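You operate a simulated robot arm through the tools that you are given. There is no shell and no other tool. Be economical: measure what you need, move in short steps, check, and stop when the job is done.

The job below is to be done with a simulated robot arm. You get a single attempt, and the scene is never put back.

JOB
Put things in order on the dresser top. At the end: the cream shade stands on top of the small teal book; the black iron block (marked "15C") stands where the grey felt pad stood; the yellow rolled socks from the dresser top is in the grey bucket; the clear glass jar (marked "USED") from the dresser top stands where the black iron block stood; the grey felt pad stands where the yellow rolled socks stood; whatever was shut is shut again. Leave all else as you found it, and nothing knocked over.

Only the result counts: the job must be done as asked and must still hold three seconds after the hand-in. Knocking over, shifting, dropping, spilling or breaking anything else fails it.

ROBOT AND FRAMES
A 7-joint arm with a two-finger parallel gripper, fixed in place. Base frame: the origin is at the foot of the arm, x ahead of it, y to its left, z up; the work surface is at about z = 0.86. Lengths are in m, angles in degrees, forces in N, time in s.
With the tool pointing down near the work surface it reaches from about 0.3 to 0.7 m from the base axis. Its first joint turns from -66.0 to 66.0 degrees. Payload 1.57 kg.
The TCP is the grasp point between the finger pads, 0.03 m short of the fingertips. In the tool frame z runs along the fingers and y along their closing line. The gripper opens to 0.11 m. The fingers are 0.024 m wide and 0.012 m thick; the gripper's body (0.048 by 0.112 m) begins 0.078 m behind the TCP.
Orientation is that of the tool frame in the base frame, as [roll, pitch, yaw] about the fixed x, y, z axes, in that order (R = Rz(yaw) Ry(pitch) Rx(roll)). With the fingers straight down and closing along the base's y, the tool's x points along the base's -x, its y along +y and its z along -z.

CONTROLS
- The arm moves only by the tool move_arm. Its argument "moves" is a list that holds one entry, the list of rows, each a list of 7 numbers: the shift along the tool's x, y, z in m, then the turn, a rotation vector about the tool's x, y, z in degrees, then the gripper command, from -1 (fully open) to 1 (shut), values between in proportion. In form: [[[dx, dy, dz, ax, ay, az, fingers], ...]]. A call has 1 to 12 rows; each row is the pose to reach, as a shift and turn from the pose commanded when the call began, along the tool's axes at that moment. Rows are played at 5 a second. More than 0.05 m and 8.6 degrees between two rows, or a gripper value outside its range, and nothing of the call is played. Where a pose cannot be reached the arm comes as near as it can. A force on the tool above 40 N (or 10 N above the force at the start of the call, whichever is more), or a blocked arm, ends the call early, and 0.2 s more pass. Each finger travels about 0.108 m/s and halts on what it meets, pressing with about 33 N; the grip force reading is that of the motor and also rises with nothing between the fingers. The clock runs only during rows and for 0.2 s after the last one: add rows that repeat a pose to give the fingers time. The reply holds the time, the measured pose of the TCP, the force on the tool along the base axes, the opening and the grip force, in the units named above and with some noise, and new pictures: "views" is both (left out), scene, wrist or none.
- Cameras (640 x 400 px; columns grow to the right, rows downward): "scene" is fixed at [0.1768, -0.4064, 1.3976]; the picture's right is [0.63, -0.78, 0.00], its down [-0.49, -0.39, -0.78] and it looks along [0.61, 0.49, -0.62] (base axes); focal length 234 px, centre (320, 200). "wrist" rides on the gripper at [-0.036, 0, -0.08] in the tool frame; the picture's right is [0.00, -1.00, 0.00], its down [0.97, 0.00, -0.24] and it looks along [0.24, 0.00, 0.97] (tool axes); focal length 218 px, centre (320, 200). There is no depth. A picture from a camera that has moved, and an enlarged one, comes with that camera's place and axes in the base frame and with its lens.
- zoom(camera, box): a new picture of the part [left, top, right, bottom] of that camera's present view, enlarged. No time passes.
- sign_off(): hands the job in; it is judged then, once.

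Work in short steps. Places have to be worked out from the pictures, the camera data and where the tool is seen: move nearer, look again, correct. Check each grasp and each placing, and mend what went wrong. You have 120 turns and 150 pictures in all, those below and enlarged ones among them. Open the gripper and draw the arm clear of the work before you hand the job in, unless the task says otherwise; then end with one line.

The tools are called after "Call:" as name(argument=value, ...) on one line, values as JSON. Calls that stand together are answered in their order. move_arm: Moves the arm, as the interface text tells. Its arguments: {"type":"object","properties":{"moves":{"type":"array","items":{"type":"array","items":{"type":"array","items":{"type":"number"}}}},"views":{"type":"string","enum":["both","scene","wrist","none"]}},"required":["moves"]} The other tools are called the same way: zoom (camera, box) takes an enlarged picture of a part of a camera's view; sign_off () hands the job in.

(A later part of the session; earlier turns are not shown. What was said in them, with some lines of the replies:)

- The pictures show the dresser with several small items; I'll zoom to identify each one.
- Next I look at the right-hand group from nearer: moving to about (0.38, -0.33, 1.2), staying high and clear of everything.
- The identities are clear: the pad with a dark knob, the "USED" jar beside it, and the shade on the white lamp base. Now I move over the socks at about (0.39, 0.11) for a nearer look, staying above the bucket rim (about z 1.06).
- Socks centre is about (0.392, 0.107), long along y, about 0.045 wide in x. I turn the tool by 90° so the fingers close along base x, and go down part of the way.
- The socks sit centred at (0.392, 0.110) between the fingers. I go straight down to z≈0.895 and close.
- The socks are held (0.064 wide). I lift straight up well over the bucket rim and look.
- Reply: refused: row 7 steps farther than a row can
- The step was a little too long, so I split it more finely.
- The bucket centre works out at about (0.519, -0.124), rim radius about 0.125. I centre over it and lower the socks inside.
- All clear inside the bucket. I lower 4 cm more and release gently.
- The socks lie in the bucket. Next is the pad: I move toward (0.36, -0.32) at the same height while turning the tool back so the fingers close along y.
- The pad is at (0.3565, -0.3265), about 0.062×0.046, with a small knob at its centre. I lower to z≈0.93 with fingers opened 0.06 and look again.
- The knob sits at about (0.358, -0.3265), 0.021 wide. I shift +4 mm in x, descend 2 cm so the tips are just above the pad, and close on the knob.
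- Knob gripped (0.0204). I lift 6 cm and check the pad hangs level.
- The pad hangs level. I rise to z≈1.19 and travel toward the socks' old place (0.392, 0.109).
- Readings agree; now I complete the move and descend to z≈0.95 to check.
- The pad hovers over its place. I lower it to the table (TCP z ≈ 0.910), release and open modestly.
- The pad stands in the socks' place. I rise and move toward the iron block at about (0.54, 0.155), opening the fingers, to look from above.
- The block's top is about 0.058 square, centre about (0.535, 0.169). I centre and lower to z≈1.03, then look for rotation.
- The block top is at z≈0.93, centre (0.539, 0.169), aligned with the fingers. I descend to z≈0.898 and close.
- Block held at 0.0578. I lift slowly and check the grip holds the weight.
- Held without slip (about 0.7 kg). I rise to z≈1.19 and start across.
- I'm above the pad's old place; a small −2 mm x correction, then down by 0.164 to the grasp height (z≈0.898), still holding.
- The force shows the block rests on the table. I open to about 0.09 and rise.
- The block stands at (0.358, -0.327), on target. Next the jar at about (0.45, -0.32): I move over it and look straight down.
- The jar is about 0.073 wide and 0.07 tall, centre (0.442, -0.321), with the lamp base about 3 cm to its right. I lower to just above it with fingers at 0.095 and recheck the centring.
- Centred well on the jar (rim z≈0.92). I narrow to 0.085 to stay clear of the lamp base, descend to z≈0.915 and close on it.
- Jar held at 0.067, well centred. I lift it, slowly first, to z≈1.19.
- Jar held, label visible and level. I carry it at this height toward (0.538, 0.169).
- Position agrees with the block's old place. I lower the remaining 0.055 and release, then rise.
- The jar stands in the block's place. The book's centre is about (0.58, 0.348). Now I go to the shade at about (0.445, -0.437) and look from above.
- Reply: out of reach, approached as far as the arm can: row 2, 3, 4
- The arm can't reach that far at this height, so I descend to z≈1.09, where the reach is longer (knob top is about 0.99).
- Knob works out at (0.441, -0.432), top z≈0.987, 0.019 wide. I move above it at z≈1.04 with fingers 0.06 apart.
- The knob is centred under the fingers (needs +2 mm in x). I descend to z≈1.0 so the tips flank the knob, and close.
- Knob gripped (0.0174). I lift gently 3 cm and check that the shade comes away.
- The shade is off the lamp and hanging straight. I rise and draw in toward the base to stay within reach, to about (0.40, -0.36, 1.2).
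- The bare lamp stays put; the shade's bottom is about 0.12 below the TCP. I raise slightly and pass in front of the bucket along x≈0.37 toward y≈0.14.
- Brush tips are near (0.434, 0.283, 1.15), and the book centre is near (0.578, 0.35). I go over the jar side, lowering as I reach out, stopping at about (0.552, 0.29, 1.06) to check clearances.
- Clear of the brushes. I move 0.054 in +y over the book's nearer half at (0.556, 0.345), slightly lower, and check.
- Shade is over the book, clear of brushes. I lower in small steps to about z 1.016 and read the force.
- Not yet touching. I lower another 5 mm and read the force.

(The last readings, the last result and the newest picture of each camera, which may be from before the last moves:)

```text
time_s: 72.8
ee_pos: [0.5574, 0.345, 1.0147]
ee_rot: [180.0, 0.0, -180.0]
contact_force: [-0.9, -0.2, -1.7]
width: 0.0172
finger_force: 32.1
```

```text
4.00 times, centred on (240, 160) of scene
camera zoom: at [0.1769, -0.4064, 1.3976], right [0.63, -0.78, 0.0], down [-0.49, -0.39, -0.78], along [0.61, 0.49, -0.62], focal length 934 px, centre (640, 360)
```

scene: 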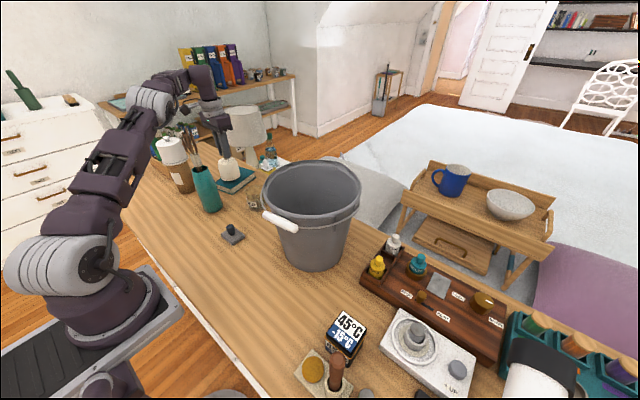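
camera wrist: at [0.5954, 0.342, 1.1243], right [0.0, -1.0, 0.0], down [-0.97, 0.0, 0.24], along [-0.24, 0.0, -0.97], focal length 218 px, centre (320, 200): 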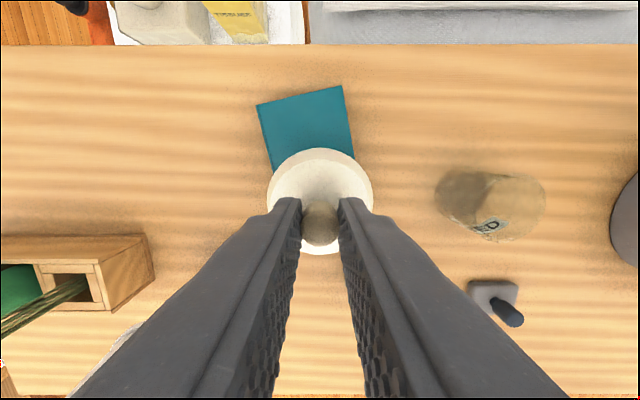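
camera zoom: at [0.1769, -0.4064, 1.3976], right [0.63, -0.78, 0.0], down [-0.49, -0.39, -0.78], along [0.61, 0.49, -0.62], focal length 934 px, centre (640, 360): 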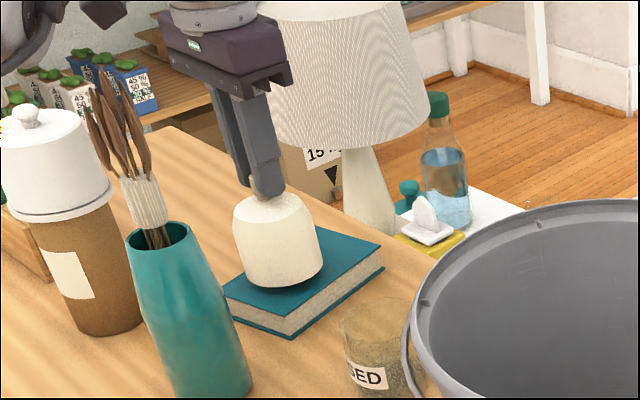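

Still hanging free; another 5 mm in 2.5 mm steps.

Call:
move_arm(moves=[[[0, 0, 0.0025, 0, 0, 0, 0.9], [0, 0, 0.005, 0, 0, 0, 0.9]]], views="none")

Call:
zoom(camera="scene", box=[210, 130, 270, 200])

```text
time_s: 73.4
ee_pos: [0.5596, 0.3459, 1.0092]
ee_rot: [-180.0, 0.1, -180.0]
contact_force: [0.3, -0.9, -0.2]
width: 0.0173
finger_force: 32.1
```

```text
5.71 times, centred on (240, 165) of scene
camera zoom: at [0.1769, -0.4064, 1.3976], right [0.63, -0.78, 0.0], down [-0.49, -0.39, -0.78], along [0.61, 0.49, -0.62], focal length 1335 px, centre (777, 400)
```

zoom: 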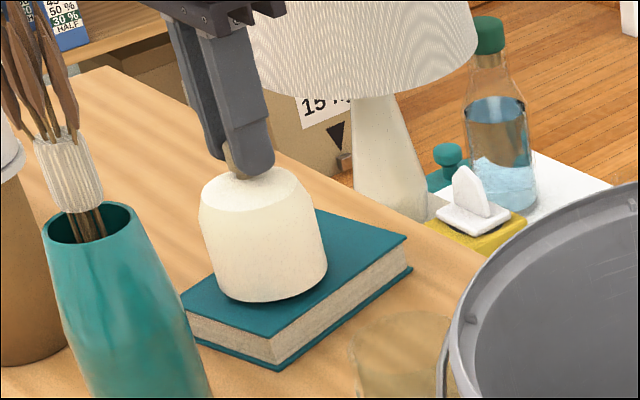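

Very near; the weight seems partly taken. I lower 3 mm more.

Call:
move_arm(moves=[[[0, 0, 0.0015, 0, 0, 0, 0.9], [0, 0, 0.003, 0, 0, 0, 0.9], [0, 0, 0.003, 0, 0, 0, 0.9]]], views="none")

Call:
zoom(camera="scene", box=[210, 130, 270, 200])

```text
time_s: 74.2
ee_pos: [0.5579, 0.3449, 1.0062]
ee_rot: [-180.0, 0.0, -180.0]
contact_force: [0.2, -0.2, 0.2]
width: 0.0172
finger_force: 32.0
```

```text
5.71 times, centred on (240, 165) of scene
camera zoom: at [0.1769, -0.4064, 1.3976], right [0.63, -0.78, 0.0], down [-0.49, -0.39, -0.78], along [0.61, 0.49, -0.62], focal length 1335 px, centre (777, 400)
```

zoom: 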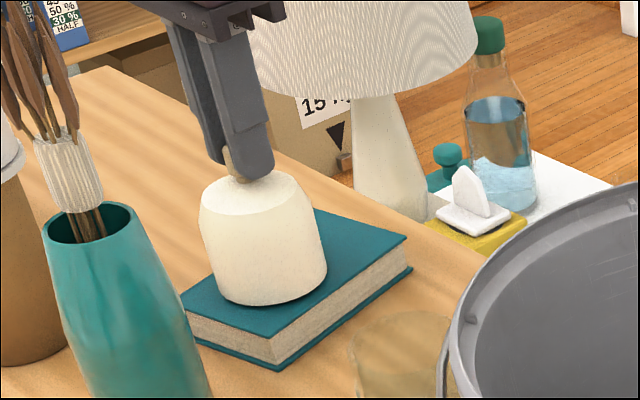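

The image still moved down with the arm and no upward force has appeared, so I lower 3 mm more.

Call:
move_arm(moves=[[[0, 0, 0.0015, 0, 0, 0, 0.9], [0, 0, 0.003, 0, 0, 0, 0.9], [0, 0, 0.003, 0, 0, 0, 0.9]]], views="none")

Call:
zoom(camera="scene", box=[210, 130, 270, 200])

```text
time_s: 75.0
ee_pos: [0.5585, 0.3459, 1.0033]
ee_rot: [180.0, 0.0, -180.0]
contact_force: [-0.2, -0.4, -1.0]
width: 0.0175
finger_force: 32.2
```

```text
5.71 times, centred on (240, 165) of scene
camera zoom: at [0.1769, -0.4064, 1.3976], right [0.63, -0.78, 0.0], down [-0.49, -0.39, -0.78], along [0.61, 0.49, -0.62], focal length 1335 px, centre (777, 400)
```

zoom: 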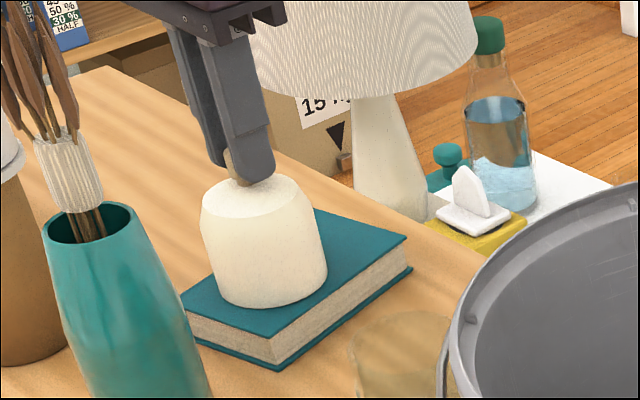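

No contact force yet and the shadow gap is nearly closed; 3 mm more.

Call:
move_arm(moves=[[[0, 0, 0.0015, 0, 0, 0, 0.9], [0, 0, 0.003, 0, 0, 0, 0.9], [0, 0, 0.003, 0, 0, 0, 0.9]]], views="none")

Call:
zoom(camera="scene", box=[210, 130, 270, 200])

```text
time_s: 75.8
ee_pos: [0.5594, 0.3457, 1.0028]
ee_rot: [-179.9, 0.1, 180.0]
contact_force: [-0.4, -2.2, 14.6]
width: 0.0174
finger_force: 32.2
```

```text
5.71 times, centred on (240, 165) of scene
camera zoom: at [0.1766, -0.4066, 1.3975], right [0.63, -0.78, 0.0], down [-0.49, -0.39, -0.78], along [0.61, 0.49, -0.62], focal length 1335 px, centre (777, 400)
```

zoom: 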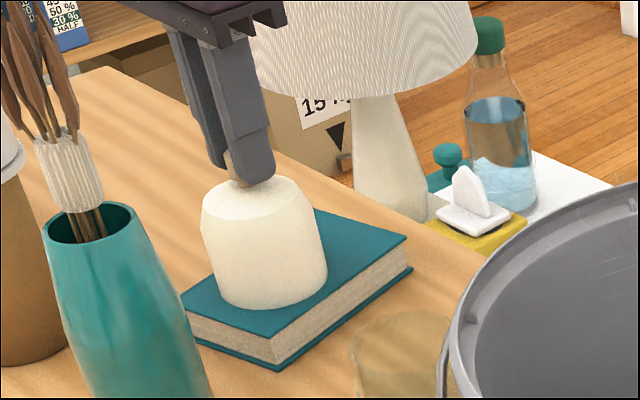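

Contact (14.6 N): the shade rests on the book. I back off 2 mm, open, and rise 4 cm straight up.

Call:
move_arm(moves=[[[0, 0, -0.002, 0, 0, 0, 0.9], [0, 0, -0.002, 0, 0, 0, 0.5], [0, 0, -0.002, 0, 0, 0, 0.1], [0, 0, -0.002, 0, 0, 0, 0.1], [0, 0, -0.015, 0, 0, 0, 0.1], [0, 0, -0.03, 0, 0, 0, 0.1], [0, 0, -0.045, 0, 0, 0, 0.1], [0, 0, -0.045, 0, 0, 0, 0.1]]])

```text
time_s: 77.6
ee_pos: [0.558, 0.3439, 1.0482]
ee_rot: [179.9, 0.0, 180.0]
contact_force: [0.3, 0.8, -0.7]
width: 0.0496
finger_force: 0.0
camera wrist: at [0.5949, 0.3437, 1.1264], right [0.0, -1.0, 0.0], down [-0.97, 0.0, 0.24], along [-0.24, 0.0, -0.97], focal length 218 px, centre (320, 200)
```

scene: 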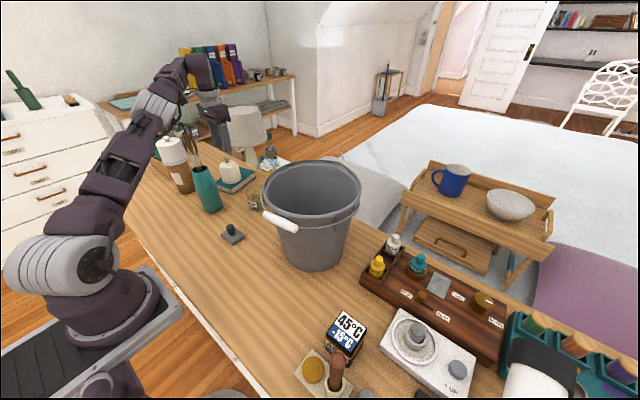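
wrist: 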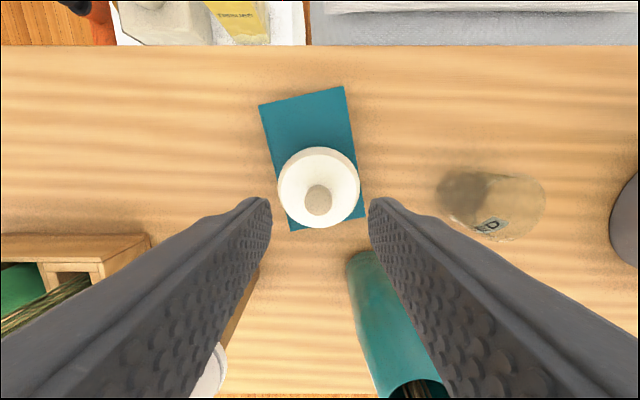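

The shade stands alone on the book. I retreat the way I came: sideways toward the jar side, then up and in.

Call:
move_arm(moves=[[[0, -0.02, -0.003, 0, 0, 0, 0.1], [0.002, -0.055, -0.01, 0, 0, 0, 0.1], [0.002, -0.085, -0.025, 0, 0, 0, 0.1], [0.005, -0.115, -0.045, 0, 0, 0, 0.1], [0.01, -0.14, -0.075, 0, 0, 0, 0.1], [0.015, -0.16, -0.11, 0, 0, 0, 0.1], [0.03, -0.18, -0.145, 0, 0, 0, 0.1], [0.06, -0.2, -0.165, 0, 0, 0, -0.3], [0.1, -0.22, -0.175, 0, 0, 0, -0.6], [0.14, -0.24, -0.175, 0, 0, 0, -1], [0.18, -0.26, -0.175, 0, 0, 0, -1], [0.2, -0.28, -0.175, 0, 0, 0, -1]]])

Call:
zoom(camera="scene", box=[150, 110, 310, 260])

Call:
zoom(camera="scene", box=[280, 220, 520, 400])

```text
time_s: 80.2
ee_pos: [0.3582, 0.0669, 1.2222]
ee_rot: [180.0, 0.1, 180.0]
contact_force: [0.4, 0.5, 1.0]
width: 0.1102
finger_force: 0.2
camera wrist: at [0.395, 0.0652, 1.3016], right [0.0, -1.0, 0.0], down [-0.97, 0.0, 0.24], along [-0.24, 0.0, -0.97], focal length 218 px, centre (320, 200)
```

scene: 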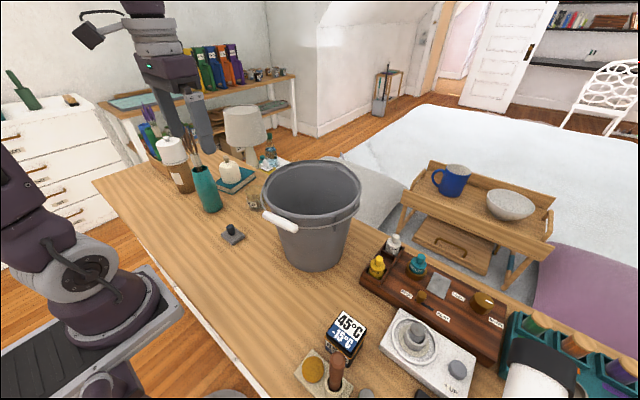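
wrist: 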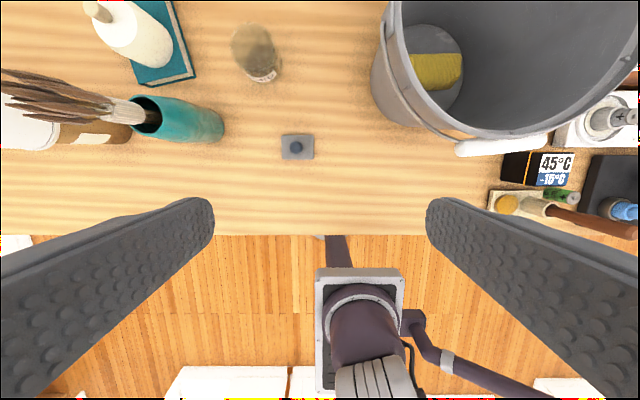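

```text
2.67 times, centred on (230, 185) of scene
camera zoom: at [0.1768, -0.4064, 1.3976], right [0.63, -0.78, 0.0], down [-0.49, -0.39, -0.78], along [0.61, 0.49, -0.62], focal length 623 px, centre (560, 240)
```

zoom: 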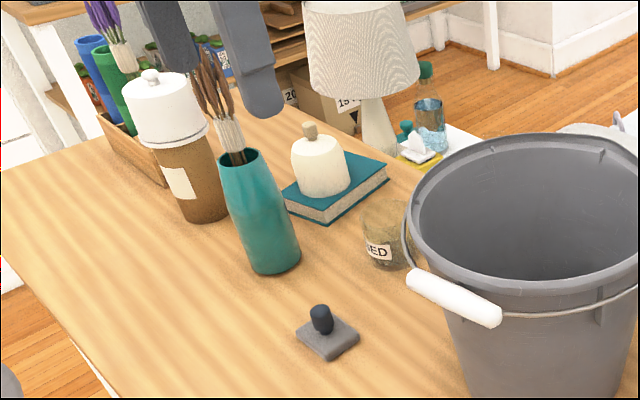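

```text
2.22 times, centred on (400, 310) of scene
camera zoom: at [0.1768, -0.4064, 1.3976], right [0.63, -0.78, 0.0], down [-0.49, -0.39, -0.78], along [0.61, 0.49, -0.62], focal length 519 px, centre (142, -44)
```

zoom: 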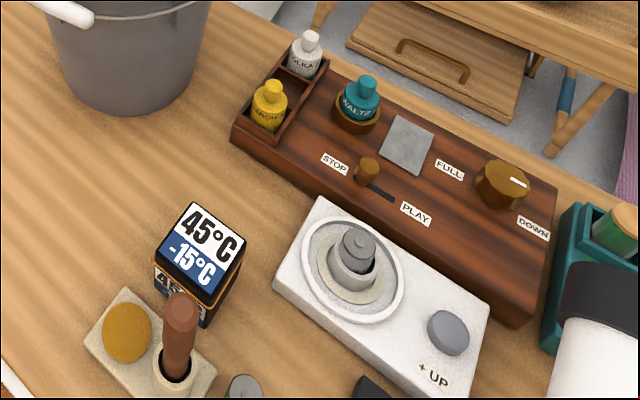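

Everything stands where it should: shade on the book, block, jar and pad in place, socks in the bucket, nothing else moved. The gripper is open and clear, so I hand in.

Call:
sign_off()

```text
The job is handed in.
```

All five items are where you asked: shade on the teal book, block in the pad's place, socks in the bucket, jar in the block's place, and pad in the socks' place. I opened nothing, so nothing needed shutting, and the last pictures showed nothing else moved or knocked over.
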